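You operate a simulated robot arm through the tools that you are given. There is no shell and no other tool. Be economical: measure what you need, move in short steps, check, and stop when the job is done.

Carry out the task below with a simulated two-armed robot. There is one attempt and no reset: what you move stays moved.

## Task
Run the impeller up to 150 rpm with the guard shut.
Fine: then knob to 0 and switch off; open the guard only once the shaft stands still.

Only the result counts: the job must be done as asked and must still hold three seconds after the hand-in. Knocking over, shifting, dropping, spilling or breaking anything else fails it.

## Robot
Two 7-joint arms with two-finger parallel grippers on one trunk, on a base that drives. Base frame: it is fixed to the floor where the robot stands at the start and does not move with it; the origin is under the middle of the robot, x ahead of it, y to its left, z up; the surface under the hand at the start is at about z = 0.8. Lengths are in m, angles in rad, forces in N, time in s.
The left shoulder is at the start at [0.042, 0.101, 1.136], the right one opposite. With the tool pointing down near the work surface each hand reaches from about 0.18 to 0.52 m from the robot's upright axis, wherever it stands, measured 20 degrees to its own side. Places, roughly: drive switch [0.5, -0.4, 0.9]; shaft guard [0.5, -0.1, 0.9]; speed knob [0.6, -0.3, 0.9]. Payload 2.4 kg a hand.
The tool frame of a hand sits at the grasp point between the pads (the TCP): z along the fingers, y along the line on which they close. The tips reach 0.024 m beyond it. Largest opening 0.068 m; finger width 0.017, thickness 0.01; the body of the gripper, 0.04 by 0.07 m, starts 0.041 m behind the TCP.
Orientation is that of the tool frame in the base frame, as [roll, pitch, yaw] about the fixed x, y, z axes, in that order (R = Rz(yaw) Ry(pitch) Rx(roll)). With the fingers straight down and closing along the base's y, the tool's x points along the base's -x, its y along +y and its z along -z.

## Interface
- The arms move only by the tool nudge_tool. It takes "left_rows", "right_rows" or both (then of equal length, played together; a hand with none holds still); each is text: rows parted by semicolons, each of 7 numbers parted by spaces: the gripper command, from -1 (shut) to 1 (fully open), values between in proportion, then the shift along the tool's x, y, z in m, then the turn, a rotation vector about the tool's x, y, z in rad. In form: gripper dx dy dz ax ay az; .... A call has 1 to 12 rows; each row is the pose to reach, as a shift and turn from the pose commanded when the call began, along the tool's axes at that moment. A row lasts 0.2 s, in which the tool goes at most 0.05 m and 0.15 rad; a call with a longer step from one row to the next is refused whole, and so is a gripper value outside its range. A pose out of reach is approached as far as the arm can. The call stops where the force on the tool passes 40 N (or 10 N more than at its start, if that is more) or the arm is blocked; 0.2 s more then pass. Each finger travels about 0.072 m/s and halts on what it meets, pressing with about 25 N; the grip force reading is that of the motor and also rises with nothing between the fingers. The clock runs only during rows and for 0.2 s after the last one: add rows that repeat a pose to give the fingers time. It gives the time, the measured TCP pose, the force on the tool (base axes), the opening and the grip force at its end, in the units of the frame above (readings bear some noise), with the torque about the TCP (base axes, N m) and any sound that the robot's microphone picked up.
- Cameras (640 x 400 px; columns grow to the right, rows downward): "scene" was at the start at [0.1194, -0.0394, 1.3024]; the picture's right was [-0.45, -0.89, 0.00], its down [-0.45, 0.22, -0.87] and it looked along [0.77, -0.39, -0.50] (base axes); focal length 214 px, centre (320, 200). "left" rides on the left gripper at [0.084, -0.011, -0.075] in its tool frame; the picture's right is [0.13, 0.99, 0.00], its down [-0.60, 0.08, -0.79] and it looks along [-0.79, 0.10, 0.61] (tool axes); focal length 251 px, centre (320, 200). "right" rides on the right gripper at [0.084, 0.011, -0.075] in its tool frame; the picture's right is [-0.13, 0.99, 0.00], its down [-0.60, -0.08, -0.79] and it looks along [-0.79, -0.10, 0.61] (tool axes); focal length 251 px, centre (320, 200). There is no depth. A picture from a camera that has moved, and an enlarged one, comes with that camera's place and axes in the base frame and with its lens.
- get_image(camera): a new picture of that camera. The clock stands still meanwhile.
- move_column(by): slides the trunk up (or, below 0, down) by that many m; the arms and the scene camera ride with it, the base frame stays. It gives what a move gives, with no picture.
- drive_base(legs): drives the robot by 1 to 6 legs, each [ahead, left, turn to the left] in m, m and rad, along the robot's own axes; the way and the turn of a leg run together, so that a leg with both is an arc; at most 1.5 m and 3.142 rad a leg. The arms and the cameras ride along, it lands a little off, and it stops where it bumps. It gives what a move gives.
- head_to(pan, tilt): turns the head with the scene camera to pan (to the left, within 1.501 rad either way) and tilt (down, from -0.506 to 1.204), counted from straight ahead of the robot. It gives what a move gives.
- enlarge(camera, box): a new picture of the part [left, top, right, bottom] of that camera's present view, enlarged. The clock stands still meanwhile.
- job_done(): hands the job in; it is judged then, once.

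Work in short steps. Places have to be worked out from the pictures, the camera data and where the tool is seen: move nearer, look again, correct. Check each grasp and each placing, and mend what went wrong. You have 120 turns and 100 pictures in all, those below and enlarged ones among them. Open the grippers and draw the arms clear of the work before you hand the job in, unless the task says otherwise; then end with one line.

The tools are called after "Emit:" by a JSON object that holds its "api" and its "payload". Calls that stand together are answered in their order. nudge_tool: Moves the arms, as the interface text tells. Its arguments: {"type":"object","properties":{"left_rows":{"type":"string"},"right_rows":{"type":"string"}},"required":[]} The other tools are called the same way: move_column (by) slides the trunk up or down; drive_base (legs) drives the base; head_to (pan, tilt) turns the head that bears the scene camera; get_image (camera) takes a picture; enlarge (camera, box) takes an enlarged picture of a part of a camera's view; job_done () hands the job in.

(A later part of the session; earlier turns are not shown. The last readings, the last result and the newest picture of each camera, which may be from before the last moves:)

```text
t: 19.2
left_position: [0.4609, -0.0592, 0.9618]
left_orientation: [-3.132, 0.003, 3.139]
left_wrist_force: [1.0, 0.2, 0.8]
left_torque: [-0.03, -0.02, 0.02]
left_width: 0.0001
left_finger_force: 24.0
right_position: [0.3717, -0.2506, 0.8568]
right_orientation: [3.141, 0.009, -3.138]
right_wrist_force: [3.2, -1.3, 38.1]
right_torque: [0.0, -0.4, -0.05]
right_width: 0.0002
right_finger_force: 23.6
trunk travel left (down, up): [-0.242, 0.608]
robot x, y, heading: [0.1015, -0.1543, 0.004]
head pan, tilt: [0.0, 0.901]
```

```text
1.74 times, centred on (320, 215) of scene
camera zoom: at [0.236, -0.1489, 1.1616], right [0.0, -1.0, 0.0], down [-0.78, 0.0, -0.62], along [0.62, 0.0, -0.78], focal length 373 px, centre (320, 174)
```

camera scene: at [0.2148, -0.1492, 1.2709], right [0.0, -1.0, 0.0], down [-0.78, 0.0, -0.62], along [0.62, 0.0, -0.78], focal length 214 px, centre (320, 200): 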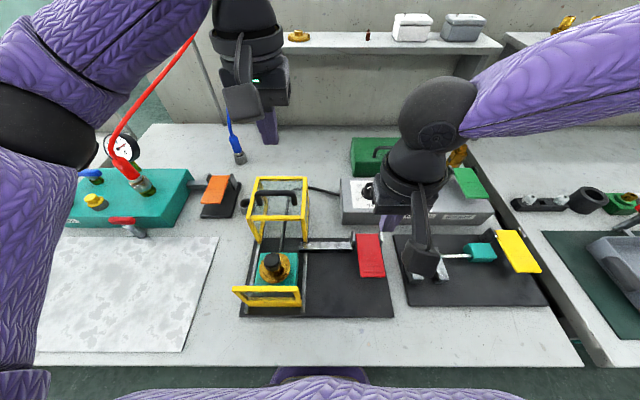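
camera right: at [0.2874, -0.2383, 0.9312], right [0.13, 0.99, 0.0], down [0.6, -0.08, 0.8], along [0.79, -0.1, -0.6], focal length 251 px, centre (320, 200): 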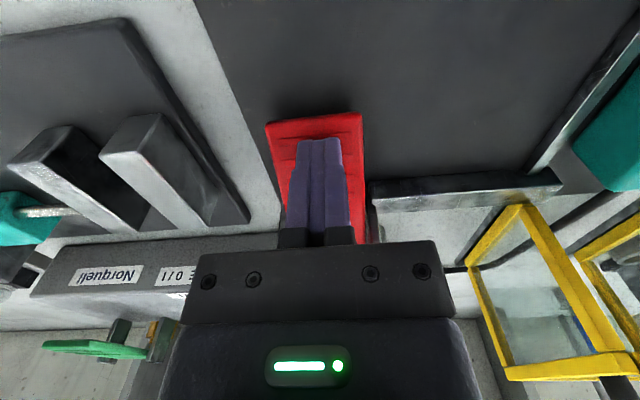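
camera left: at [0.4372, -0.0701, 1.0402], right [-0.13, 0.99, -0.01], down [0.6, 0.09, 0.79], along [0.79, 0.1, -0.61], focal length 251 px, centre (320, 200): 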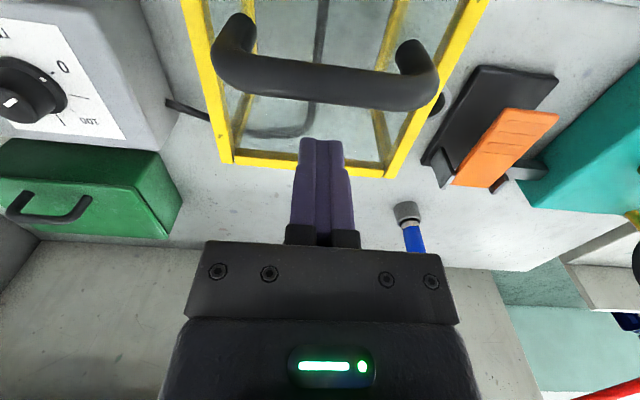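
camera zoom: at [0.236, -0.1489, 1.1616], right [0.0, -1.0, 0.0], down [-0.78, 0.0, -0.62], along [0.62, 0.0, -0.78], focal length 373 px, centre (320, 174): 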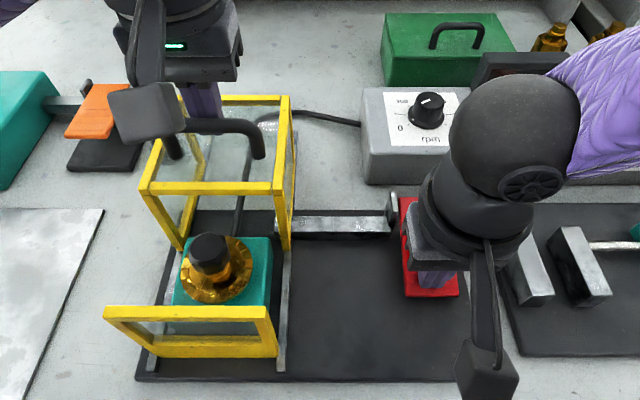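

The guard slides freely past the bar. I continue pulling until it meets the front pane.

Emit:
{"api": "nudge_tool", "payload": {"left_rows": "-1 0.012 0 0 0 0 0; -1 0.024 0 0 0 0 0; -1 0.036 0 0 0 0 0; -1 0.048 0 0 0 0 0; -1 0.06 0 0 0 0 0; -1 0.07 0 0 0 0 0; -1 0.078 0 0 0 0 0; -1 0.086 0 0 0 0 0; -1 0.094 0 0 0 0 0; -1 0.1 0 0 0 0 0", "right_rows": "-1 0 0 -0.0005 0 0 0; -1 0 0 -0.0005 0 0 0; -1 0 0 -0.0005 0 0 0; -1 0 0 -0.0005 0 0 0; -1 0 0 -0.0005 0 0 0; -1 0 0 -0.0005 0 0 0; -1 0 0 -0.0005 0 0 0; -1 0 0 -0.0005 0 0 0; -1 0 0 -0.0005 0 0 0; -1 0 0 -0.0005 0 0 0"}}

Emit:
{"api": "enlarge", "payload": {"camera": "scene", "box": [180, 100, 460, 330]}}

```text
t: 21.4
left_position: [0.364, -0.0601, 0.9598]
left_orientation: [-3.133, 0.009, -3.137]
left_wrist_force: [13.2, 4.6, -0.2]
left_torque: [0.02, 0.0, -0.08]
left_width: 0.0002
left_finger_force: 23.7
right_position: [0.3718, -0.251, 0.858]
right_orientation: [3.14, 0.005, -3.137]
right_wrist_force: [-4.3, -1.6, 24.1]
right_torque: [-0.12, -0.11, 0.2]
right_width: 0.0
right_finger_force: 23.9
trunk travel left (down, up): [-0.242, 0.608]
robot x, y, heading: [0.1015, -0.1517, -0.001]
head pan, tilt: [0.0, 0.901]
stopped in row 10 (right hand): the force on the tool passed its limit at 54 N (the readings are from after the stop); the commanded pose is now the measured one
```

```text
1.74 times, centred on (320, 215) of scene
camera zoom: at [0.2376, -0.1486, 1.1611], right [0.0, -1.0, 0.0], down [-0.78, 0.0, -0.62], along [0.62, 0.0, -0.78], focal length 373 px, centre (320, 174)
```

zoom: 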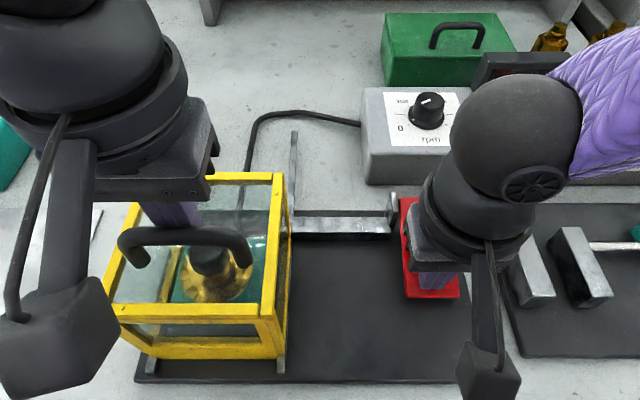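

The guard has met the front pane (13 N). I release the paddle first so the catch can engage, then lift the left hand off.

Emit:
{"api": "nudge_tool", "payload": {"left_rows": "-1 0 0 0 0 0 0; -1 0 0 0 0 0 0; -1 0 0 0 0 0 0; -1 -0.008 0 0 0 0 0; -1 -0.008 0 -0.03 0 0 0; -1 -0.008 0 -0.07 0 0 0; -1 -0.008 0 -0.1 0 0 0", "right_rows": "-1 0 0 -0.015 0 0 0; -1 0 0 -0.03 0 0 0; -1 0 0 -0.05 0 0 0; -1 0 0 -0.08 0 0 0; -1 0 0 -0.1 0 0 0; -1 0 0 -0.12 0 0 0; -1 0 0 -0.12 0 0 0"}}

Emit:
{"api": "get_image", "payload": {"camera": "scene"}}

Emit:
{"api": "get_image", "payload": {"camera": "left"}}

```text
t: 23.0
left_position: [0.3715, -0.0559, 1.0601]
left_orientation: [-3.133, 0.004, -3.14]
left_wrist_force: [0.2, -0.1, -0.2]
left_torque: [0.0, -0.03, -0.02]
left_width: 0.0
left_finger_force: 23.4
right_position: [0.3721, -0.2486, 0.9767]
right_orientation: [3.14, 0.003, -3.136]
right_wrist_force: [0.6, 0.2, -0.9]
right_torque: [0.02, 0.02, 0.0]
right_width: 0.0
right_finger_force: 23.4
trunk travel left (down, up): [-0.242, 0.608]
robot x, y, heading: [0.102, -0.1518, -0.002]
head pan, tilt: [0.0, 0.901]
```

```text
59 pictures are left
camera scene: at [0.2371, -0.1494, 1.1612], right [0.0, -1.0, 0.0], down [-0.78, 0.0, -0.62], along [0.62, 0.0, -0.78], focal length 214 px, centre (320, 200)
```

scene: 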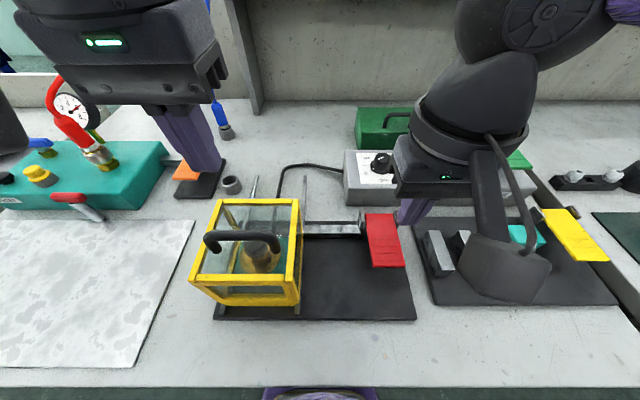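

```text
58 pictures are left
camera left: at [0.2859, -0.0667, 1.1347], right [-0.13, 0.99, -0.01], down [0.6, 0.09, 0.8], along [0.79, 0.1, -0.61], focal length 251 px, centre (320, 200)
```

left: 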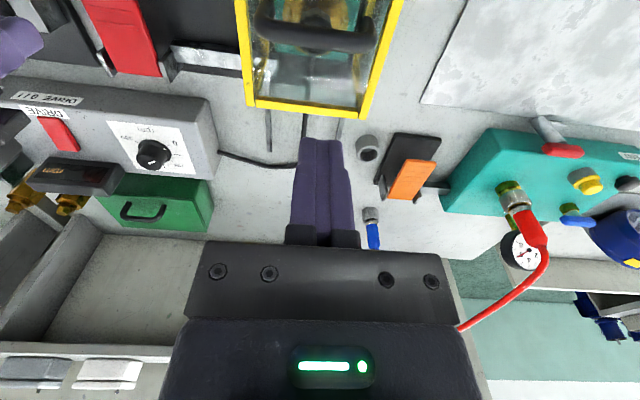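

Guard is shut. Next the drive switch: I move the right hand over to get a close look at it.

Emit:
{"api": "nudge_tool", "payload": {"right_rows": "-1 0 -0.02 -0.02 0 0 0; -1 0 -0.04 -0.04 0 0 0; -1 0 -0.065 -0.05 0 0 0; -1 -0.01 -0.09 -0.05 0 0 0; -1 -0.02 -0.115 -0.05 0 0 0; -1 -0.03 -0.14 -0.05 0 0 0; -1 -0.03 -0.14 -0.05 0 0 0"}}

Emit:
{"api": "get_image", "payload": {"camera": "right"}}

Emit:
{"api": "enlarge", "payload": {"camera": "left", "box": [0, 80, 240, 230]}}

```text
t: 24.6
left_position: [0.37, -0.0577, 1.0604]
left_orientation: [-3.133, 0.008, -3.138]
left_wrist_force: [0.0, 1.0, 0.0]
left_torque: [0.0, 0.0, 0.0]
left_width: 0.0001
left_finger_force: 23.7
right_position: [0.4012, -0.3917, 1.0249]
right_orientation: [3.141, 0.003, -3.135]
right_wrist_force: [0.2, -0.6, 0.7]
right_torque: [0.01, 0.0, 0.0]
right_width: 0.0001
right_finger_force: 23.7
trunk travel left (down, up): [-0.242, 0.608]
robot x, y, heading: [0.0965, -0.1471, 0.002]
head pan, tilt: [0.0, 0.901]
```

```text
57 pictures are left
camera right: at [0.3169, -0.3795, 1.1007], right [0.12, 0.99, 0.0], down [0.6, -0.08, 0.8], along [0.79, -0.1, -0.61], focal length 251 px, centre (320, 200)
```

right: 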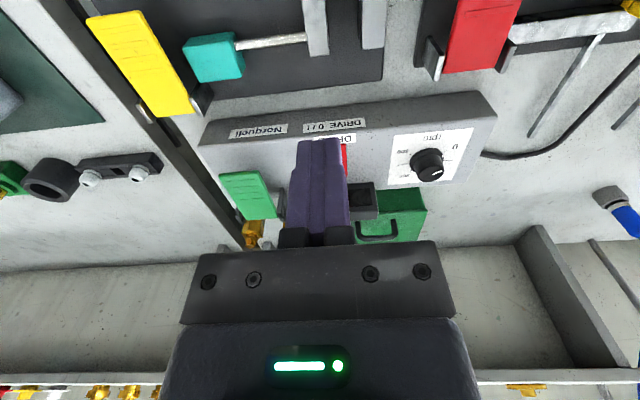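

```text
2.67 times, centred on (120, 155) of left
camera zoom: at [0.2862, -0.0669, 1.1343], right [-0.13, 0.99, -0.01], down [0.6, 0.09, 0.8], along [0.79, 0.1, -0.6], focal length 670 px, centre (853, 320)
```

zoom: 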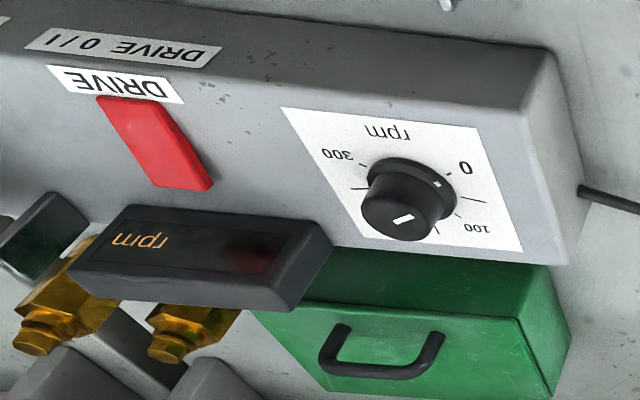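

Knob ≈(0.5625,-0.269, top 0.878), switch ≈(0.547,-0.389, ~0.862). I zoom on the switch to see its tilt and the display.

Emit:
{"api": "enlarge", "payload": {"camera": "left", "box": [5, 90, 125, 200]}}

```text
3.64 times, centred on (65, 145) of left
camera zoom: at [0.2862, -0.0669, 1.1343], right [-0.13, 0.99, -0.01], down [0.6, 0.09, 0.8], along [0.79, 0.1, -0.6], focal length 914 px, centre (1247, 400)
```

zoom: 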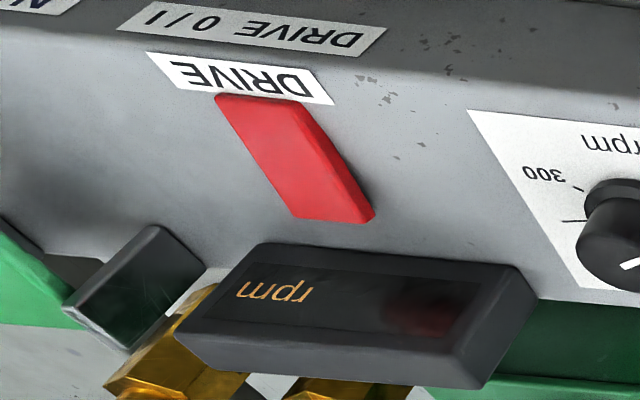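

The far end of the rocker stands proud, the near end is down: so pressing the far end switches on. I move the right fingers over (0.556,-0.388).

Emit:
{"api": "nudge_tool", "payload": {"right_rows": "-1 -0.025 0 0 0 0 0; -1 -0.05 0 0 0 0 0; -1 -0.08 0.002 0 0 0 0; -1 -0.11 0.003 0.02 0 0 0; -1 -0.135 0.003 0.05 0 0 0; -1 -0.155 0.003 0.08 0 0 0; -1 -0.155 0.003 0.095 0 0 0; -1 -0.155 0.003 0.095 0 0 0"}}

Emit:
{"api": "enlarge", "payload": {"camera": "left", "box": [0, 40, 160, 200]}}

Emit:
{"api": "enlarge", "payload": {"camera": "scene", "box": [330, 80, 530, 220]}}

Emit:
{"api": "get_image", "payload": {"camera": "right"}}

```text
t: 26.4
left_position: [0.3702, -0.0573, 1.0603]
left_orientation: [-3.132, 0.007, -3.139]
left_wrist_force: [-0.1, -0.4, 0.2]
left_torque: [0.02, -0.01, 0.02]
left_width: 0.0
left_finger_force: 23.3
right_position: [0.5568, -0.3864, 0.9333]
right_orientation: [-3.14, 0.003, -3.137]
right_wrist_force: [0.1, -0.3, -0.8]
right_torque: [-0.03, 0.01, 0.0]
right_width: 0.0
right_finger_force: 23.5
trunk travel left (down, up): [-0.242, 0.608]
robot x, y, heading: [0.1002, -0.1484, 0.002]
head pan, tilt: [0.0, 0.901]
```

```text
2.50 times, centred on (80, 120) of left
camera zoom: at [0.2862, -0.0668, 1.1343], right [-0.13, 0.99, -0.01], down [0.6, 0.09, 0.8], along [0.79, 0.1, -0.6], focal length 629 px, centre (920, 400)
```

zoom: 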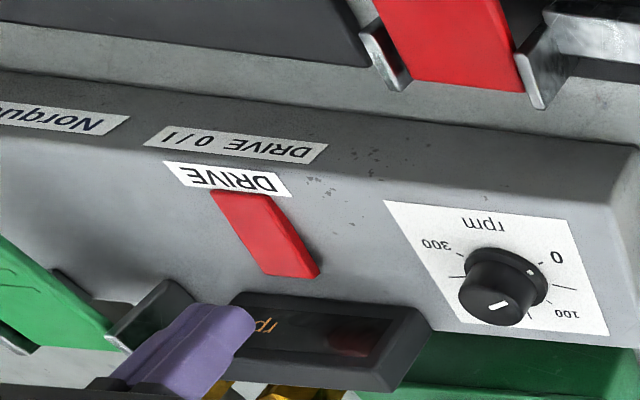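

```text
2.86 times, centred on (430, 150) of scene
camera zoom: at [0.2373, -0.1494, 1.1612], right [0.0, -1.0, 0.0], down [-0.78, 0.0, -0.62], along [0.62, 0.0, -0.78], focal length 613 px, centre (6, 343)
```

zoom: 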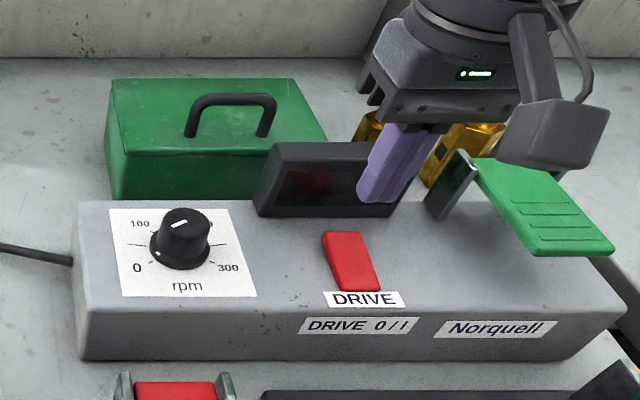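

```text
52 pictures are left
camera right: at [0.4727, -0.3744, 1.0081], right [0.12, 0.99, 0.0], down [0.6, -0.08, 0.8], along [0.79, -0.1, -0.61], focal length 251 px, centre (320, 200)
```

right: 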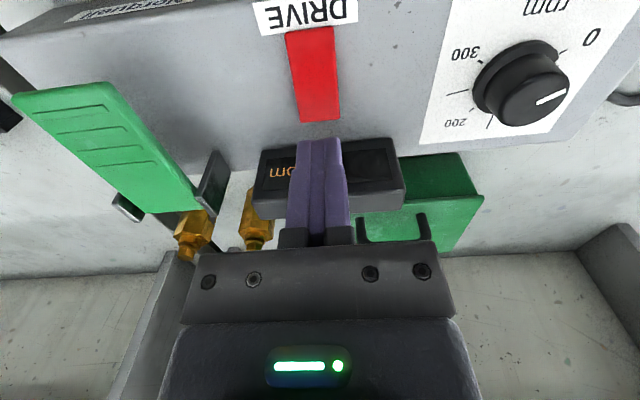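

Tip projects onto the far half of the rocker. I lower slowly onto it.

Emit:
{"api": "nudge_tool", "payload": {"right_rows": "-1 0 0 0.015 0 0 0; -1 0 0 0.03 0 0 0; -1 0 0 0.037 0 0 0; -1 0 0 0.042 0 0 0; -1 0 0 0.046 0 0 0; -1 0 0 0.05 0 0 0; -1 0 0 0.054 0 0 0"}}

Emit:
{"api": "enlarge", "payload": {"camera": "left", "box": [0, 40, 160, 200]}}

```text
t: 27.6
left_position: [0.3693, -0.0575, 1.0587]
left_orientation: [-3.133, 0.007, -3.141]
left_wrist_force: [-0.7, 0.2, -0.7]
left_torque: [-0.01, -0.04, 0.0]
left_width: 0.0
left_finger_force: 23.0
right_position: [0.559, -0.3879, 0.8911]
right_orientation: [3.141, 0.018, -3.137]
right_wrist_force: [0.0, -1.1, 18.8]
right_torque: [0.0, 0.13, 0.07]
right_width: 0.0
right_finger_force: 23.1
trunk travel left (down, up): [-0.242, 0.608]
robot x, y, heading: [0.1042, -0.1471, 0.003]
head pan, tilt: [0.0, 0.901]
stopped in row 6 (right hand): the force on the tool passed its limit at 47 N (the readings are from after the stop); the commanded pose is now the measured one
```

```text
2.50 times, centred on (80, 120) of left
camera zoom: at [0.2849, -0.0664, 1.1345], right [-0.13, 0.99, -0.01], down [0.6, 0.09, 0.8], along [0.79, 0.1, -0.6], focal length 629 px, centre (920, 400)
```

zoom: 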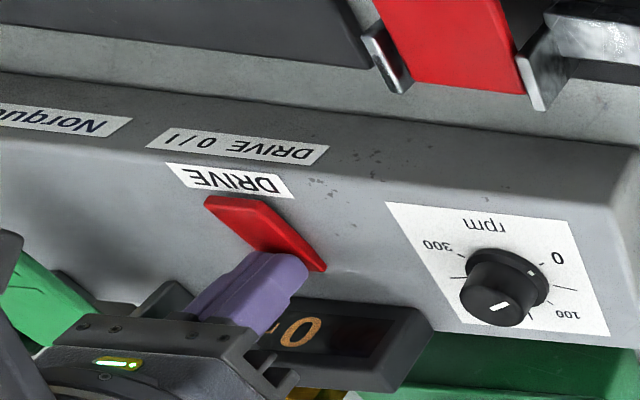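

The display shows 0: the drive is on. I lift off, open the fingers, and move above the knob at (0.5625,-0.269).

Emit:
{"api": "nudge_tool", "payload": {"right_rows": "-1 0 0 -0.02 0 0 0; -1 0 0 -0.05 0 0 0; -0.5 0 0.03 -0.07 0 0 0; 0.5 0 0.06 -0.07 0 0 0; 1 -0.002 0.09 -0.07 0 0 0; 1 -0.003 0.119 -0.07 0 0 0; 1 -0.003 0.119 -0.06 0 0 0; 1 -0.003 0.119 -0.06 0 0 0"}}

Emit:
{"api": "get_image", "payload": {"camera": "right"}}

Emit:
{"api": "enlarge", "payload": {"camera": "left", "box": [40, 60, 220, 200]}}

Emit:
{"api": "enlarge", "payload": {"camera": "scene", "box": [330, 80, 530, 220]}}

```text
t: 29.4
left_position: [0.3716, -0.0569, 1.0594]
left_orientation: [-3.133, 0.008, -3.14]
left_wrist_force: [0.4, 1.1, 0.4]
left_torque: [0.03, 0.02, 0.0]
left_width: 0.0
left_finger_force: 23.8
right_position: [0.5409, -0.2836, 0.9455]
right_orientation: [-3.142, 0.014, -3.139]
right_wrist_force: [0.6, -0.7, 0.1]
right_torque: [-0.02, 0.03, 0.01]
right_width: 0.0677
right_finger_force: 0.0
right hand out of reach, approached as far as the arm can: row 5, 6, 7, 8
trunk travel left (down, up): [-0.242, 0.608]
robot x, y, heading: [0.1016, -0.1493, -0.001]
head pan, tilt: [0.0, 0.901]
```

```text
50 pictures are left
camera right: at [0.4557, -0.2722, 1.0186], right [0.13, 0.99, 0.0], down [0.59, -0.08, 0.8], along [0.8, -0.1, -0.6], focal length 251 px, centre (320, 200)
```

right: 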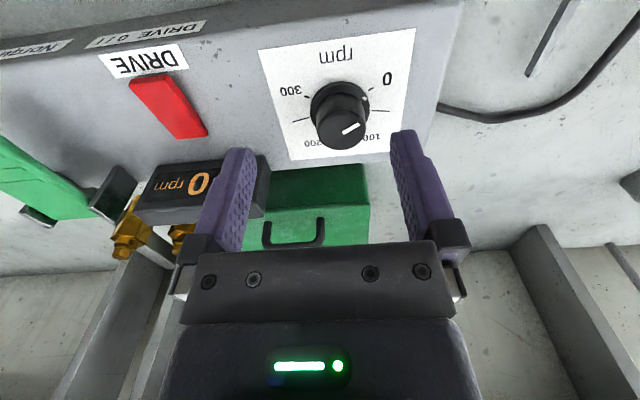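

```text
2.86 times, centred on (130, 130) of left
camera zoom: at [0.2863, -0.0669, 1.1343], right [-0.13, 0.99, -0.01], down [0.6, 0.09, 0.8], along [0.79, 0.1, -0.6], focal length 718 px, centre (863, 400)
```

zoom: 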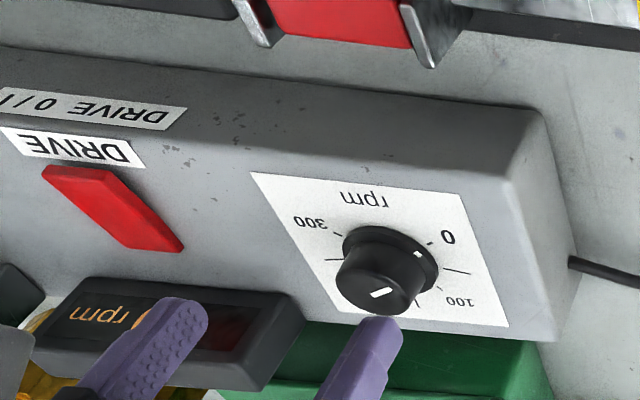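

```text
2.86 times, centred on (430, 150) of scene
camera zoom: at [0.2374, -0.1495, 1.1612], right [0.0, -1.0, 0.0], down [-0.78, 0.0, -0.62], along [0.62, 0.0, -0.78], focal length 613 px, centre (6, 343)
```

zoom: 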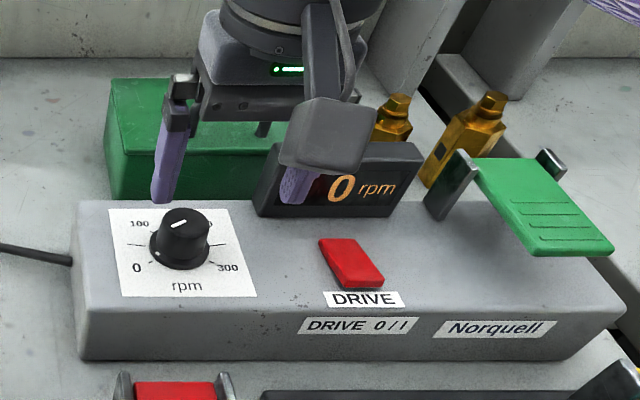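

The switch is on (display "0"), but the knob is out of the right arm's reach from here since it lies too far inward. I raise the hand and drive a bit left and ahead.

Emit:
{"api": "nudge_tool", "payload": {"left_rows": "-1 0 0 -0.02 0 0 0; -1 0 0 -0.04 0 0 0", "right_rows": "1 0 0 -0.03 0 0 0; 1 0 0 -0.05 0 0 0"}}

Emit:
{"api": "drive_base", "payload": {"legs": [[0.035, 0.08, 0]]}}

```text
t: 30.1
left_position: [0.3702, -0.0568, 1.099]
left_orientation: [-3.133, 0.008, -3.14]
left_wrist_force: [-0.5, 0.5, -0.5]
left_torque: [-0.01, -0.04, 0.01]
left_width: 0.0
left_finger_force: 23.4
right_position: [0.5363, -0.3009, 1.0002]
right_orientation: [3.141, 0.013, -3.138]
right_wrist_force: [-0.3, -0.3, 0.6]
right_torque: [-0.02, -0.02, 0.0]
right_width: 0.068
right_finger_force: 0.1
right hand out of reach, approached as far as the arm can: row 1, 2
trunk travel left (down, up): [-0.242, 0.608]
robot x, y, heading: [0.1017, -0.1477, 0.002]
head pan, tilt: [0.0, 0.901]
```

```text
t: 31.1
left_position: [0.4061, 0.0244, 1.0987]
left_orientation: [-3.132, 0.007, -3.139]
left_wrist_force: [0.0, -0.3, -0.8]
left_torque: [0.04, 0.02, 0.02]
left_width: 0.0
left_finger_force: 23.4
right_position: [0.5714, -0.2186, 0.999]
right_orientation: [-3.141, 0.013, -3.139]
right_wrist_force: [1.0, 0.1, 0.9]
right_torque: [-0.01, -0.01, 0.0]
right_width: 0.0682
right_finger_force: 0.1
trunk travel left (down, up): [-0.242, 0.608]
robot x, y, heading: [0.1363, -0.0715, 0.001]
head pan, tilt: [0.0, 0.901]
```

I first hold with a zero row to see where the commanded pose now lies.

Emit:
{"api": "nudge_tool", "payload": {"right_rows": "1 0 0 0 0 0 0; 1 0 0 0 0 0 0"}}

```text
t: 31.8
left_position: [0.4058, 0.0224, 1.0982]
left_orientation: [-3.134, 0.006, -3.139]
left_wrist_force: [0.5, 0.3, -0.5]
left_torque: [0.0, -0.02, 0.01]
left_width: 0.0
left_finger_force: 23.7
right_position: [0.5714, -0.2196, 1.0008]
right_orientation: [-3.141, 0.013, -3.138]
right_wrist_force: [-0.3, 0.7, -0.2]
right_torque: [0.0, 0.02, 0.01]
right_width: 0.068
right_finger_force: 0.1
trunk travel left (down, up): [-0.242, 0.608]
robot x, y, heading: [0.1361, -0.0667, 0.001]
head pan, tilt: [0.0, 0.901]
```

Commanded equals measured. I move to (0.5625,-0.269,0.95) above the knob.

Emit:
{"api": "nudge_tool", "payload": {"right_rows": "1 0.004 -0.02 0 0 0 0; 1 0.009 -0.04 0.01 0 0 0; 1 0.009 -0.0495 0.03 0 0 0; 1 0.009 -0.0495 0.045 0 0 0; 1 0.009 -0.0495 0.045 0 0 0"}}

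Emit:
{"api": "get_image", "payload": {"camera": "right"}}

Emit:
{"api": "enlarge", "payload": {"camera": "scene", "box": [330, 60, 530, 200]}}

```text
t: 33.0
left_position: [0.4047, 0.0236, 1.0989]
left_orientation: [-3.133, 0.006, -3.137]
left_wrist_force: [-0.2, 0.3, -0.4]
left_torque: [-0.03, 0.01, 0.05]
left_width: 0.0
left_finger_force: 23.8
right_position: [0.5638, -0.267, 0.9559]
right_orientation: [-3.141, 0.016, -3.137]
right_wrist_force: [0.5, -0.4, -0.3]
right_torque: [-0.01, 0.02, 0.01]
right_width: 0.0679
right_finger_force: 0.0
trunk travel left (down, up): [-0.242, 0.608]
robot x, y, heading: [0.1368, -0.0717, 0.006]
head pan, tilt: [0.0, 0.901]
```

```text
47 pictures are left
camera right: at [0.4782, -0.2555, 1.0295], right [0.13, 0.99, 0.0], down [0.59, -0.08, 0.8], along [0.8, -0.1, -0.6], focal length 251 px, centre (320, 200)
```

right: 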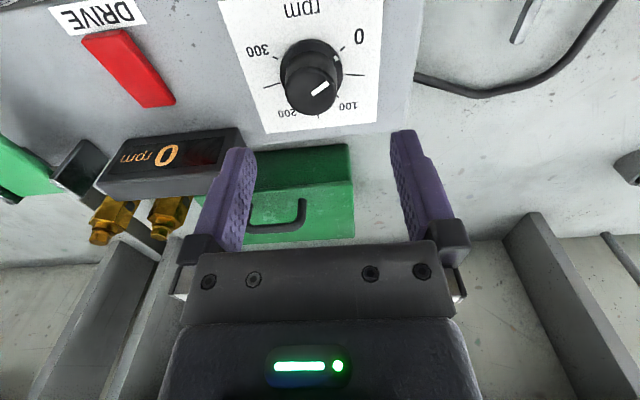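

```text
2.86 times, centred on (430, 130) of scene
camera zoom: at [0.2725, -0.0682, 1.1612], right [0.0, -1.0, 0.0], down [-0.78, 0.0, -0.62], along [0.62, 0.0, -0.78], focal length 613 px, centre (6, 400)
```

zoom: 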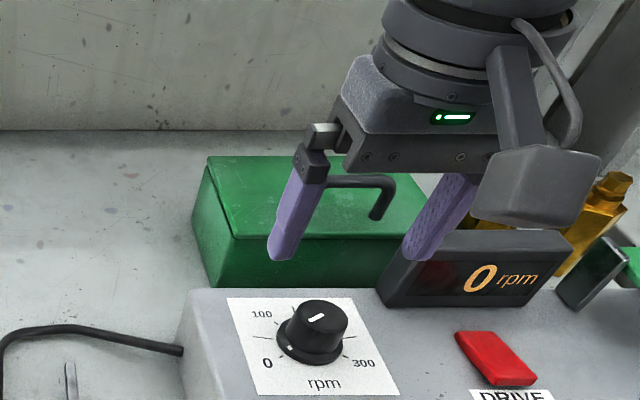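

Knob triangulated at (0.564,-0.271), top z≈0.88. I descend around it and grip.

Emit:
{"api": "nudge_tool", "payload": {"right_rows": "1 0 -0.004 0.02 0 0 0; 1 0 -0.004 0.04 0 0 0; 1 0 -0.004 0.055 0 0 0; 1 0 -0.004 0.066 0 0 0; 1 0 -0.004 0.068 0 0 0; -0.3 0 -0.004 0.068 0 0 0; -1 0 -0.004 0.068 0 0 0; -1 0 -0.004 0.068 0 0 0; -1 0 -0.004 0.068 0 0 0; -1 0 -0.004 0.068 0 0 0"}}

Emit:
{"api": "enlarge", "payload": {"camera": "scene", "box": [330, 60, 530, 200]}}

```text
t: 35.1
left_position: [0.4051, 0.0219, 1.0994]
left_orientation: [-3.132, 0.007, -3.139]
left_wrist_force: [0.7, 0.0, 0.4]
left_torque: [0.0, 0.01, 0.0]
left_width: 0.0001
left_finger_force: 24.1
right_position: [0.5641, -0.2729, 0.8858]
right_orientation: [3.142, 0.015, -3.138]
right_wrist_force: [0.5, -4.0, -3.6]
right_torque: [-0.28, -0.34, -0.03]
right_width: 0.0414
right_finger_force: 44.3
trunk travel left (down, up): [-0.242, 0.608]
robot x, y, heading: [0.1355, -0.0657, 0.0]
head pan, tilt: [0.0, 0.901]
```

```text
2.86 times, centred on (430, 130) of scene
camera zoom: at [0.2726, -0.0688, 1.1612], right [0.0, -1.0, 0.0], down [-0.78, 0.0, -0.62], along [0.62, 0.0, -0.78], focal length 613 px, centre (6, 400)
```

zoom: 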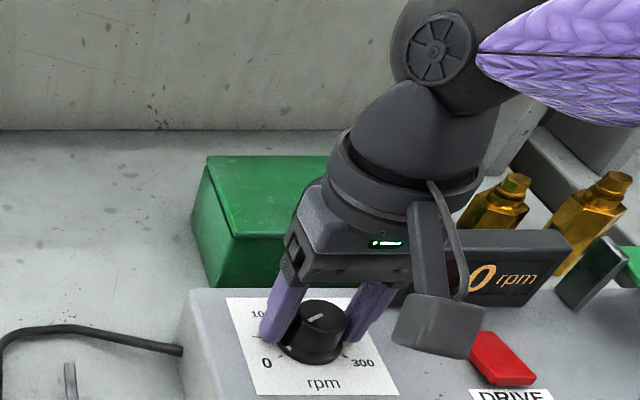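

The knob is gripped (41 mm). I turn it clockwise 0.6 rad and check display.

Emit:
{"api": "nudge_tool", "payload": {"right_rows": "-1 0 0 0 0 0 0.12; -1 0 0 0 0 0 0.24; -1 0 0 0 0 0 0.36; -1 0 0 0 0 0 0.48; -1 0 0 0 0 0 0.6"}}

Emit:
{"api": "enlarge", "payload": {"camera": "scene", "box": [330, 60, 530, 200]}}

```text
t: 36.4
left_position: [0.4049, 0.0213, 1.099]
left_orientation: [-3.135, 0.006, -3.141]
left_wrist_force: [0.0, 0.2, -0.3]
left_torque: [-0.02, 0.0, 0.01]
left_width: 0.0002
left_finger_force: 23.5
right_position: [0.564, -0.2735, 0.8868]
right_orientation: [3.132, 0.011, 2.541]
right_wrist_force: [-7.0, -19.3, 8.9]
right_torque: [-1.17, 0.22, 0.1]
right_width: 0.0414
right_finger_force: 45.0
trunk travel left (down, up): [-0.242, 0.608]
robot x, y, heading: [0.1315, -0.0719, 0.004]
head pan, tilt: [0.0, 0.901]
```

```text
2.86 times, centred on (430, 130) of scene
camera zoom: at [0.2711, -0.0703, 1.1615], right [0.0, -1.0, 0.0], down [-0.78, 0.0, -0.62], along [0.62, 0.0, -0.78], focal length 613 px, centre (6, 400)
```

zoom: 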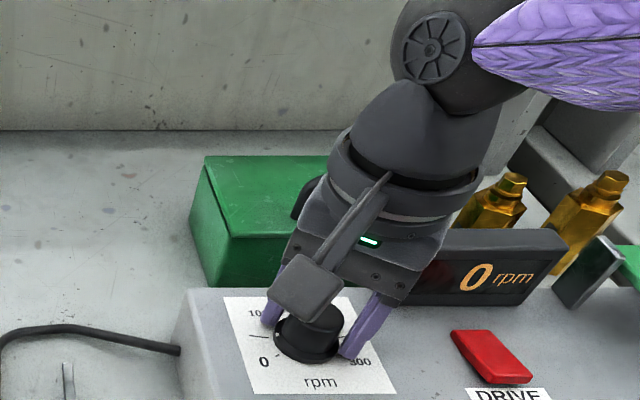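

Display still 0. I check whether the knob pointer actually moved, and whether the display is just lagging.

Emit:
{"api": "nudge_tool", "payload": {"right_rows": "-1 0 0 0 0 0 0; -1 0 0 0 0 0 0; -1 0 0 0 0 0 0"}}

Emit:
{"api": "enlarge", "payload": {"camera": "scene", "box": [395, 130, 515, 210]}}

Emit:
{"api": "get_image", "payload": {"camera": "scene"}}

```text
t: 37.1
left_position: [0.4044, 0.0214, 1.1008]
left_orientation: [-3.134, 0.008, 3.141]
left_wrist_force: [0.1, 0.5, 0.8]
left_torque: [0.0, -0.02, 0.01]
left_width: 0.0002
left_finger_force: 23.2
right_position: [0.5637, -0.2745, 0.8871]
right_orientation: [3.129, 0.013, 2.546]
right_wrist_force: [-8.6, -24.7, 13.6]
right_torque: [-0.73, 0.66, 0.09]
right_width: 0.0414
right_finger_force: 45.3
trunk travel left (down, up): [-0.242, 0.608]
robot x, y, heading: [0.1361, -0.074, 0.003]
head pan, tilt: [0.0, 0.901]
```

```text
5.00 times, centred on (455, 170) of scene
camera zoom: at [0.2708, -0.0708, 1.1615], right [0.0, -1.0, 0.0], down [-0.78, 0.0, -0.62], along [0.62, 0.0, -0.78], focal length 1072 px, centre (-355, 350)
```

zoom: 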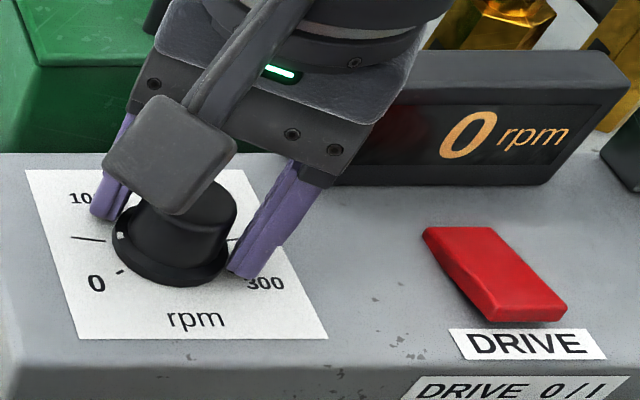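

```text
42 pictures are left
camera scene: at [0.2708, -0.0708, 1.1615], right [0.0, -1.0, 0.0], down [-0.78, 0.0, -0.62], along [0.62, 0.0, -0.78], focal length 214 px, centre (320, 200)
```

scene: 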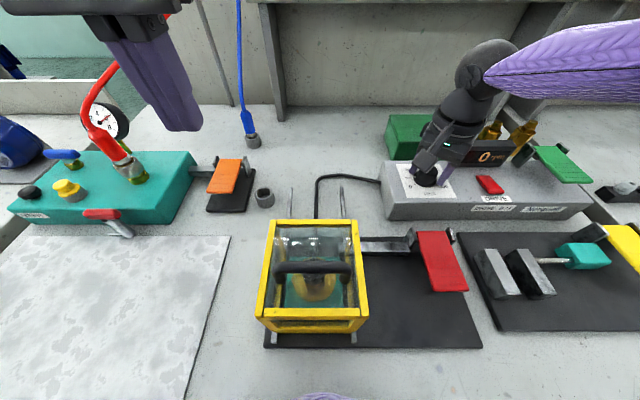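

The knob follows (~45 on dial), switch is on, but no speed. I check whether the guard is truly shut before thinking about the green lever.

Emit:
{"api": "enlarge", "payload": {"camera": "scene", "box": [245, 180, 405, 350]}}

Emit:
{"api": "enlarge", "payload": {"camera": "scene", "box": [490, 120, 640, 240]}}

```text
2.35 times, centred on (325, 265) of scene
camera zoom: at [0.2708, -0.0708, 1.1615], right [0.0, -1.0, 0.0], down [-0.78, 0.0, -0.62], along [0.62, 0.0, -0.78], focal length 505 px, centre (308, 47)
```

zoom: 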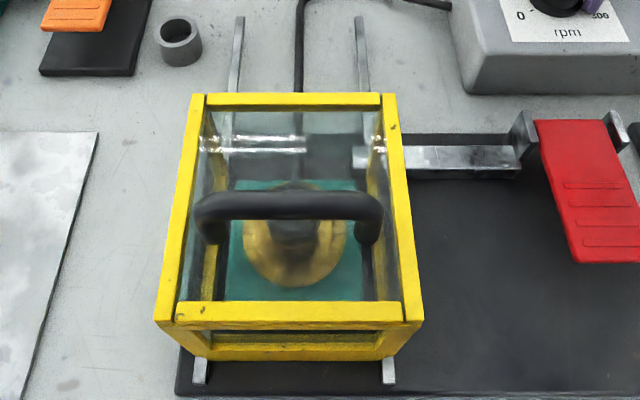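

```text
3.33 times, centred on (565, 180) of scene
camera zoom: at [0.2708, -0.0708, 1.1615], right [0.0, -1.0, 0.0], down [-0.78, 0.0, -0.62], along [0.62, 0.0, -0.78], focal length 715 px, centre (-497, 267)
```

zoom: 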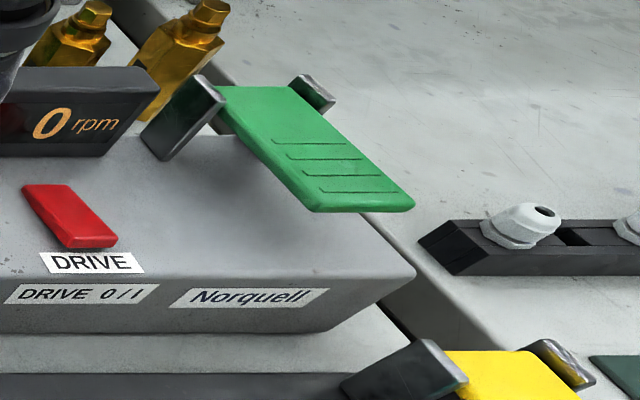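

The guard is fully shut. The green lever on the console is likely a hold-to-run lever. I first set the knob further toward 150 (easing the sideways strain by 2 mm).

Emit:
{"api": "nudge_tool", "payload": {"right_rows": "-1 -0.0005 -0.002 0 0 0 0; -1 -0.0005 -0.002 0 0 0 0.13; -1 -0.0005 -0.002 0 0 0 0.26; -1 -0.0005 -0.002 0 0 0 0.39; -1 -0.0005 -0.002 0 0 0 0.52; -1 -0.0005 -0.002 0 0 0 0.65; -1 -0.0005 -0.002 0 0 0 0.78; -1 -0.0005 -0.002 0 0 0 0.91; -1 -0.0005 -0.002 0 0 0 0.91"}}

Emit:
{"api": "enlarge", "payload": {"camera": "scene", "box": [395, 130, 515, 210]}}

```text
t: 39.1
left_position: [0.4035, 0.0211, 1.0989]
left_orientation: [-3.133, 0.008, -3.138]
left_wrist_force: [0.4, -0.2, -0.6]
left_torque: [0.01, -0.01, -0.03]
left_width: 0.0
left_finger_force: 23.5
right_position: [0.5612, -0.276, 0.8862]
right_orientation: [3.129, 0.0, 1.633]
right_wrist_force: [-25.9, -12.7, -6.0]
right_torque: [-0.81, 0.54, 0.06]
right_width: 0.0414
right_finger_force: 45.1
trunk travel left (down, up): [-0.242, 0.608]
robot x, y, heading: [0.1358, -0.07, 0.001]
head pan, tilt: [0.0, 0.901]
```

```text
5.00 times, centred on (455, 170) of scene
camera zoom: at [0.2698, -0.0699, 1.1614], right [0.0, -1.0, 0.0], down [-0.78, 0.0, -0.62], along [0.62, 0.0, -0.78], focal length 1072 px, centre (-355, 350)
```

zoom: 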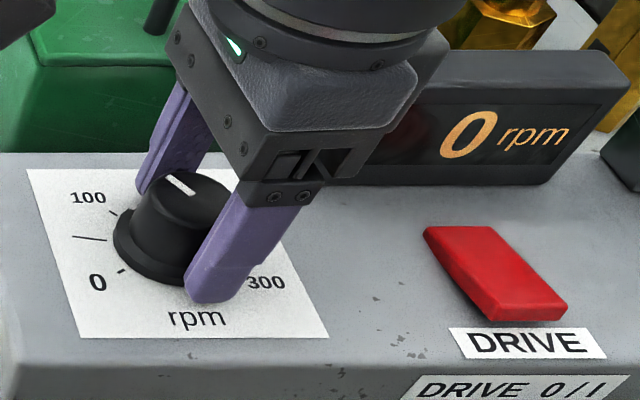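

Knob is at about 100 on the dial now, still 0 rpm. I turn the remaining ~0.85 rad, easing strain.

Emit:
{"api": "nudge_tool", "payload": {"right_rows": "-1 -0.001 -0.002 0 0 0 0; -1 -0.001 -0.002 0 0 0 0.14; -1 -0.001 -0.002 0 0 0 0.28; -1 -0.001 -0.002 0 0 0 0.42; -1 -0.001 -0.002 0 0 0 0.56; -1 -0.001 -0.002 0 0 0 0.7; -1 -0.001 -0.002 0 0 0 0.845; -1 -0.001 -0.002 0 0 0 0.845"}}

Emit:
{"api": "enlarge", "payload": {"camera": "scene", "box": [395, 130, 515, 210]}}

```text
t: 40.5
left_position: [0.4051, 0.0235, 1.0985]
left_orientation: [-3.133, 0.008, -3.14]
left_wrist_force: [-0.6, -0.6, -0.5]
left_torque: [0.01, -0.02, 0.02]
left_width: 0.0001
left_finger_force: 23.1
right_position: [0.5587, -0.2752, 0.8861]
right_orientation: [3.138, -0.005, 1.012]
right_wrist_force: [-9.1, 0.6, 2.2]
right_torque: [0.5, 0.37, 0.04]
right_width: 0.0413
right_finger_force: 45.2
trunk travel left (down, up): [-0.242, 0.608]
robot x, y, heading: [0.1386, -0.0692, 0.003]
head pan, tilt: [0.0, 0.901]
stopped in row 6 (right hand): the force on the tool passed its limit at 41 N (the readings are from after the stop); the commanded pose is now the measured one
```

```text
5.00 times, centred on (455, 170) of scene
camera zoom: at [0.2709, -0.068, 1.1618], right [0.0, -1.0, 0.0], down [-0.78, 0.0, -0.62], along [0.62, 0.0, -0.78], focal length 1072 px, centre (-355, 350)
```

zoom: 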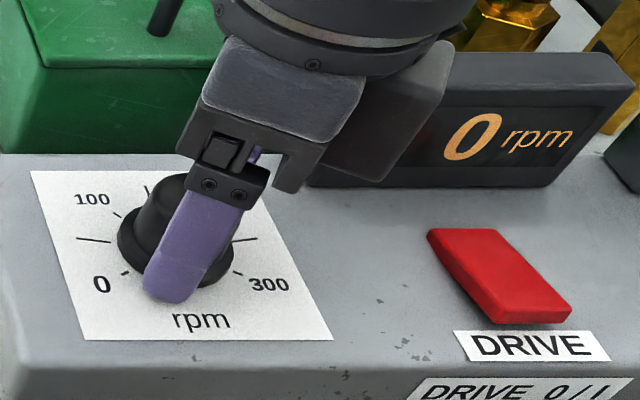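

2.13 rad turned of 2.36 estimated. I turn the remaining 0.22.

Emit:
{"api": "nudge_tool", "payload": {"right_rows": "-1 0 0 0 0 0 0.08; -1 0 0 0 0 0 0.16; -1 0 0 0 0 0 0.225; -1 0 0 0 0 0 0.225"}}

```text
t: 41.5
left_position: [0.4035, 0.0239, 1.098]
left_orientation: [-3.131, 0.008, -3.14]
left_wrist_force: [0.0, 0.8, -0.2]
left_torque: [0.02, 0.01, 0.02]
left_width: 0.0002
left_finger_force: 24.1
right_position: [0.5595, -0.2749, 0.887]
right_orientation: [3.136, -0.006, 0.785]
right_wrist_force: [-19.9, 6.9, -2.5]
right_torque: [-0.62, 1.32, 0.08]
right_width: 0.0414
right_finger_force: 44.6
trunk travel left (down, up): [-0.242, 0.608]
robot x, y, heading: [0.1357, -0.069, 0.003]
head pan, tilt: [0.0, 0.901]
```

Knob should be near 150. I release and lift to read the dial.

Emit:
{"api": "nudge_tool", "payload": {"right_rows": "1 0 0 0 0 0 0; 1 0 0 0 0 0 0; 1 0 0 0 0 0 0; 1 0 0 -0.02 0 0 0; 1 0 0 -0.05 0 0 0; 1 0 0 -0.09 0 0 0; 1 0 0 -0.12 0 0 0"}}

Emit:
{"api": "enlarge", "payload": {"camera": "scene", "box": [395, 130, 515, 210]}}

```text
t: 43.1
left_position: [0.4055, 0.0251, 1.0974]
left_orientation: [-3.133, 0.007, -3.138]
left_wrist_force: [-0.2, -0.3, 0.6]
left_torque: [0.01, -0.03, -0.02]
left_width: 0.0003
left_finger_force: 23.7
right_position: [0.5585, -0.2745, 1.0067]
right_orientation: [3.138, -0.008, 0.788]
right_wrist_force: [-0.1, -0.9, 0.8]
right_torque: [-0.01, 0.0, -0.03]
right_width: 0.0679
right_finger_force: 0.0
trunk travel left (down, up): [-0.242, 0.608]
robot x, y, heading: [0.1381, -0.0692, 0.001]
head pan, tilt: [0.0, 0.901]
```

```text
5.00 times, centred on (455, 170) of scene
camera zoom: at [0.2722, -0.0679, 1.1612], right [0.0, -1.0, 0.0], down [-0.78, 0.0, -0.62], along [0.62, 0.0, -0.78], focal length 1072 px, centre (-355, 350)
```

zoom: 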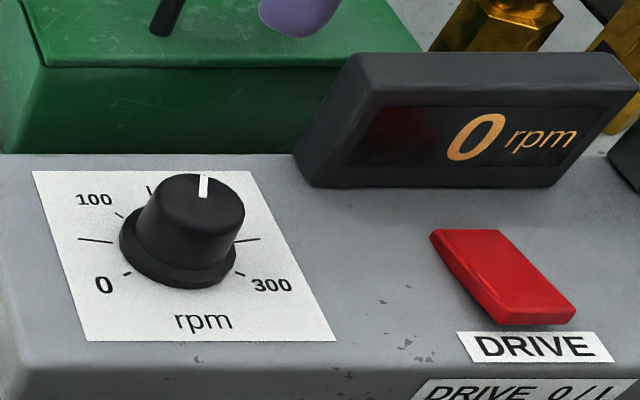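

Pointer is near 150. Keeping this wrist yaw, I drive right 0.25 m so the right hand comes over the green lever, and close the fingers.

Emit:
{"api": "drive_base", "payload": {"legs": [[0.0, -0.25, 0]]}}

Emit:
{"api": "get_image", "payload": {"camera": "scene"}}

Emit:
{"api": "get_image", "payload": {"camera": "right"}}

```text
t: 44.9
left_position: [0.406, -0.2222, 1.0991]
left_orientation: [-3.134, 0.007, -3.139]
left_wrist_force: [-0.5, -0.8, 0.9]
left_torque: [0.0, 0.01, -0.02]
left_width: 0.0
left_finger_force: 23.7
right_position: [0.5573, -0.5214, 1.0059]
right_orientation: [3.136, -0.008, 0.785]
right_wrist_force: [-0.5, -0.4, 0.0]
right_torque: [0.01, 0.0, 0.0]
right_width: 0.068
right_finger_force: 0.0
trunk travel left (down, up): [-0.242, 0.608]
robot x, y, heading: [0.1374, -0.3126, -0.0]
head pan, tilt: [0.0, 0.901]
```

```text
36 pictures are left
camera scene: at [0.273, -0.3137, 1.1612], right [0.0, -1.0, 0.0], down [-0.78, 0.0, -0.62], along [0.62, 0.0, -0.78], focal length 214 px, centre (320, 200)
```

scene: 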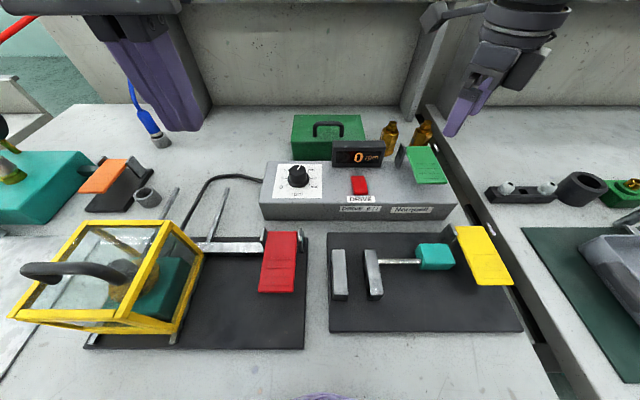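

```text
35 pictures are left
camera right: at [0.6256, -0.4683, 1.0817], right [0.61, -0.79, 0.0], down [-0.49, -0.37, 0.79], along [-0.62, -0.48, -0.61], focal length 251 px, centre (320, 200)
```

right: 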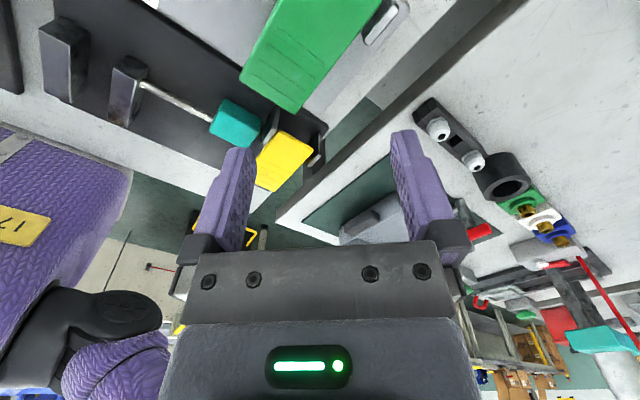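

Green lever rib centre ≈ (0.53,-0.50,0.898). I move over it, close the fingers, and press down.

Emit:
{"api": "nudge_tool", "payload": {"right_rows": "-1 -0.002 -0.017 0.01 0 0 0; -1 -0.004 -0.034 0.03 0 0 0; -1 -0.004 -0.034 0.05 0 0 0; -1 -0.004 -0.034 0.06 0 0 0; -1 -0.004 -0.034 0.07 0 0 0; -1 -0.004 -0.034 0.08 0 0 0; -1 -0.004 -0.034 0.09 0 0 0; -1 -0.004 -0.034 0.1 0 0 0; -1 -0.004 -0.034 0.108 0 0 0; -1 -0.004 -0.034 0.115 0 0 0"}}

Emit:
{"api": "enlarge", "payload": {"camera": "scene", "box": [260, 80, 480, 230]}}

```text
t: 46.9
left_position: [0.4045, -0.2224, 1.0997]
left_orientation: [-3.134, 0.008, -3.141]
left_wrist_force: [-0.1, -0.5, 0.3]
left_torque: [-0.04, 0.02, -0.01]
left_width: 0.0
left_finger_force: 23.4
right_position: [0.5329, -0.4997, 0.9056]
right_orientation: [3.125, -0.02, 0.787]
right_wrist_force: [-9.7, -2.5, 24.9]
right_torque: [-0.09, -0.08, -0.07]
right_width: 0.0002
right_finger_force: 23.3
trunk travel left (down, up): [-0.242, 0.608]
robot x, y, heading: [0.1369, -0.3184, 0.004]
head pan, tilt: [0.0, 0.901]
stopped in row 9 (right hand): the force on the tool passed its limit at 52 N (the readings are from after the stop); the commanded pose is now the measured one
```

```text
2.67 times, centred on (370, 155) of scene
camera zoom: at [0.27, -0.3134, 1.1619], right [0.0, -1.0, 0.0], down [-0.78, 0.0, -0.62], along [0.62, 0.0, -0.78], focal length 572 px, centre (187, 320)
```

zoom: 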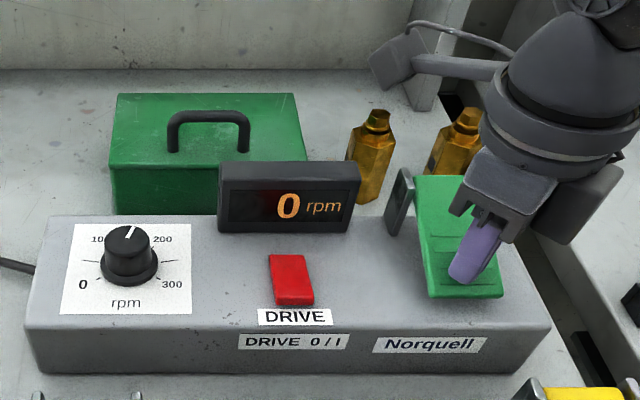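

The lever is down. I hold it for a second to see whether the speed rises.

Emit:
{"api": "nudge_tool", "payload": {"right_rows": "-1 0 0 0 0 0 0; -1 0 0 0 0 0 0; -1 0 0 0 0 0 0; -1 0 0 0 0 0 0; -1 0 0 0.001 0 0 0; -1 0 0 0.001 0 0 0"}}

Emit:
{"api": "enlarge", "payload": {"camera": "scene", "box": [260, 80, 480, 230]}}

```text
t: 47.8
left_position: [0.4019, -0.2228, 1.0994]
left_orientation: [-3.133, 0.009, 3.141]
left_wrist_force: [0.0, 0.6, 0.4]
left_torque: [-0.01, -0.01, 0.06]
left_width: 0.0003
left_finger_force: 23.6
right_position: [0.533, -0.5002, 0.9051]
right_orientation: [3.123, -0.02, 0.785]
right_wrist_force: [-12.5, -1.8, 24.5]
right_torque: [-0.07, 0.03, -0.04]
right_width: 0.0
right_finger_force: 23.4
trunk travel left (down, up): [-0.242, 0.608]
robot x, y, heading: [0.1341, -0.3158, 0.002]
head pan, tilt: [0.0, 0.901]
stopped in row 4 (right hand): the force on the tool passed its limit at 40 N (the readings are from after the stop); the commanded pose is now the measured one
```

```text
2.67 times, centred on (370, 155) of scene
camera zoom: at [0.2698, -0.3133, 1.1615], right [0.0, -1.0, 0.0], down [-0.78, 0.0, -0.62], along [0.62, 0.0, -0.78], focal length 572 px, centre (187, 320)
```

zoom: 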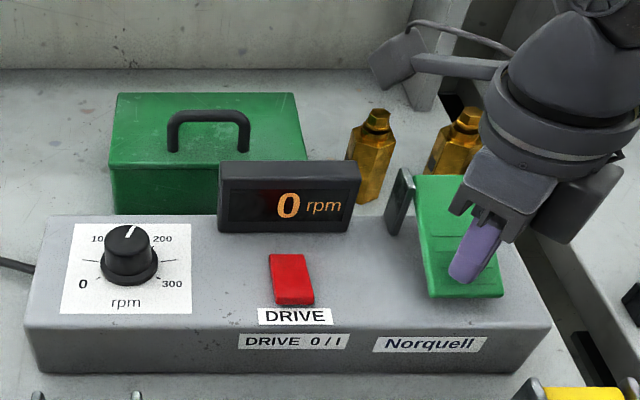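

Still 0. Before testing other hypotheses (zero-start, guard gap), I inspect the guard's front joint from this side angle.

Emit:
{"api": "enlarge", "payload": {"camera": "scene", "box": [0, 200, 220, 360]}}

```text
2.50 times, centred on (110, 280) of scene
camera zoom: at [0.2698, -0.3133, 1.1615], right [0.0, -1.0, 0.0], down [-0.78, 0.0, -0.62], along [0.62, 0.0, -0.78], focal length 536 px, centre (845, 0)
```

zoom: 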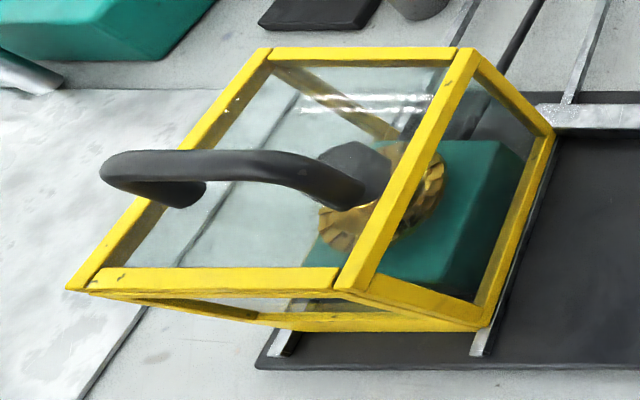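

The guard is truly shut with the bar behind it. Likely the drive needs the knob brought up from 0 while the green lever is held: a two-handed job (right on lever, left on knob). I lift the right hand and shift the robot 0.05 m to the right so both are reachable.

Emit:
{"api": "nudge_tool", "payload": {"right_rows": "-1 0 0 -0.02 0 0 0; -1 0 0 -0.045 0 0 0; -1 0 0 -0.07 0 0 0"}}

Emit:
{"api": "drive_base", "payload": {"legs": [[0.0, -0.05, 0]]}}

```text
t: 48.6
left_position: [0.4057, -0.2222, 1.098]
left_orientation: [-3.132, 0.005, -3.141]
left_wrist_force: [-0.6, -0.1, -0.5]
left_torque: [-0.01, -0.01, 0.04]
left_width: 0.0
left_finger_force: 23.6
right_position: [0.5346, -0.5002, 0.9752]
right_orientation: [3.126, -0.017, 0.786]
right_wrist_force: [0.9, -0.6, -0.1]
right_torque: [0.0, -0.03, -0.02]
right_width: 0.0
right_finger_force: 23.6
trunk travel left (down, up): [-0.242, 0.608]
robot x, y, heading: [0.1362, -0.316, 0.0]
head pan, tilt: [0.0, 0.901]
```

```text
t: 49.6
left_position: [0.4065, -0.2723, 1.0985]
left_orientation: [-3.133, 0.007, -3.14]
left_wrist_force: [-0.4, 0.4, -0.5]
left_torque: [-0.03, 0.01, 0.01]
left_width: 0.0
left_finger_force: 23.0
right_position: [0.5344, -0.55, 0.9746]
right_orientation: [3.129, -0.017, 0.784]
right_wrist_force: [-0.5, 0.0, -0.3]
right_torque: [0.0, -0.01, 0.01]
right_width: 0.0
right_finger_force: 24.0
trunk travel left (down, up): [-0.242, 0.608]
robot x, y, heading: [0.136, -0.3657, 0.001]
head pan, tilt: [0.0, 0.901]
```

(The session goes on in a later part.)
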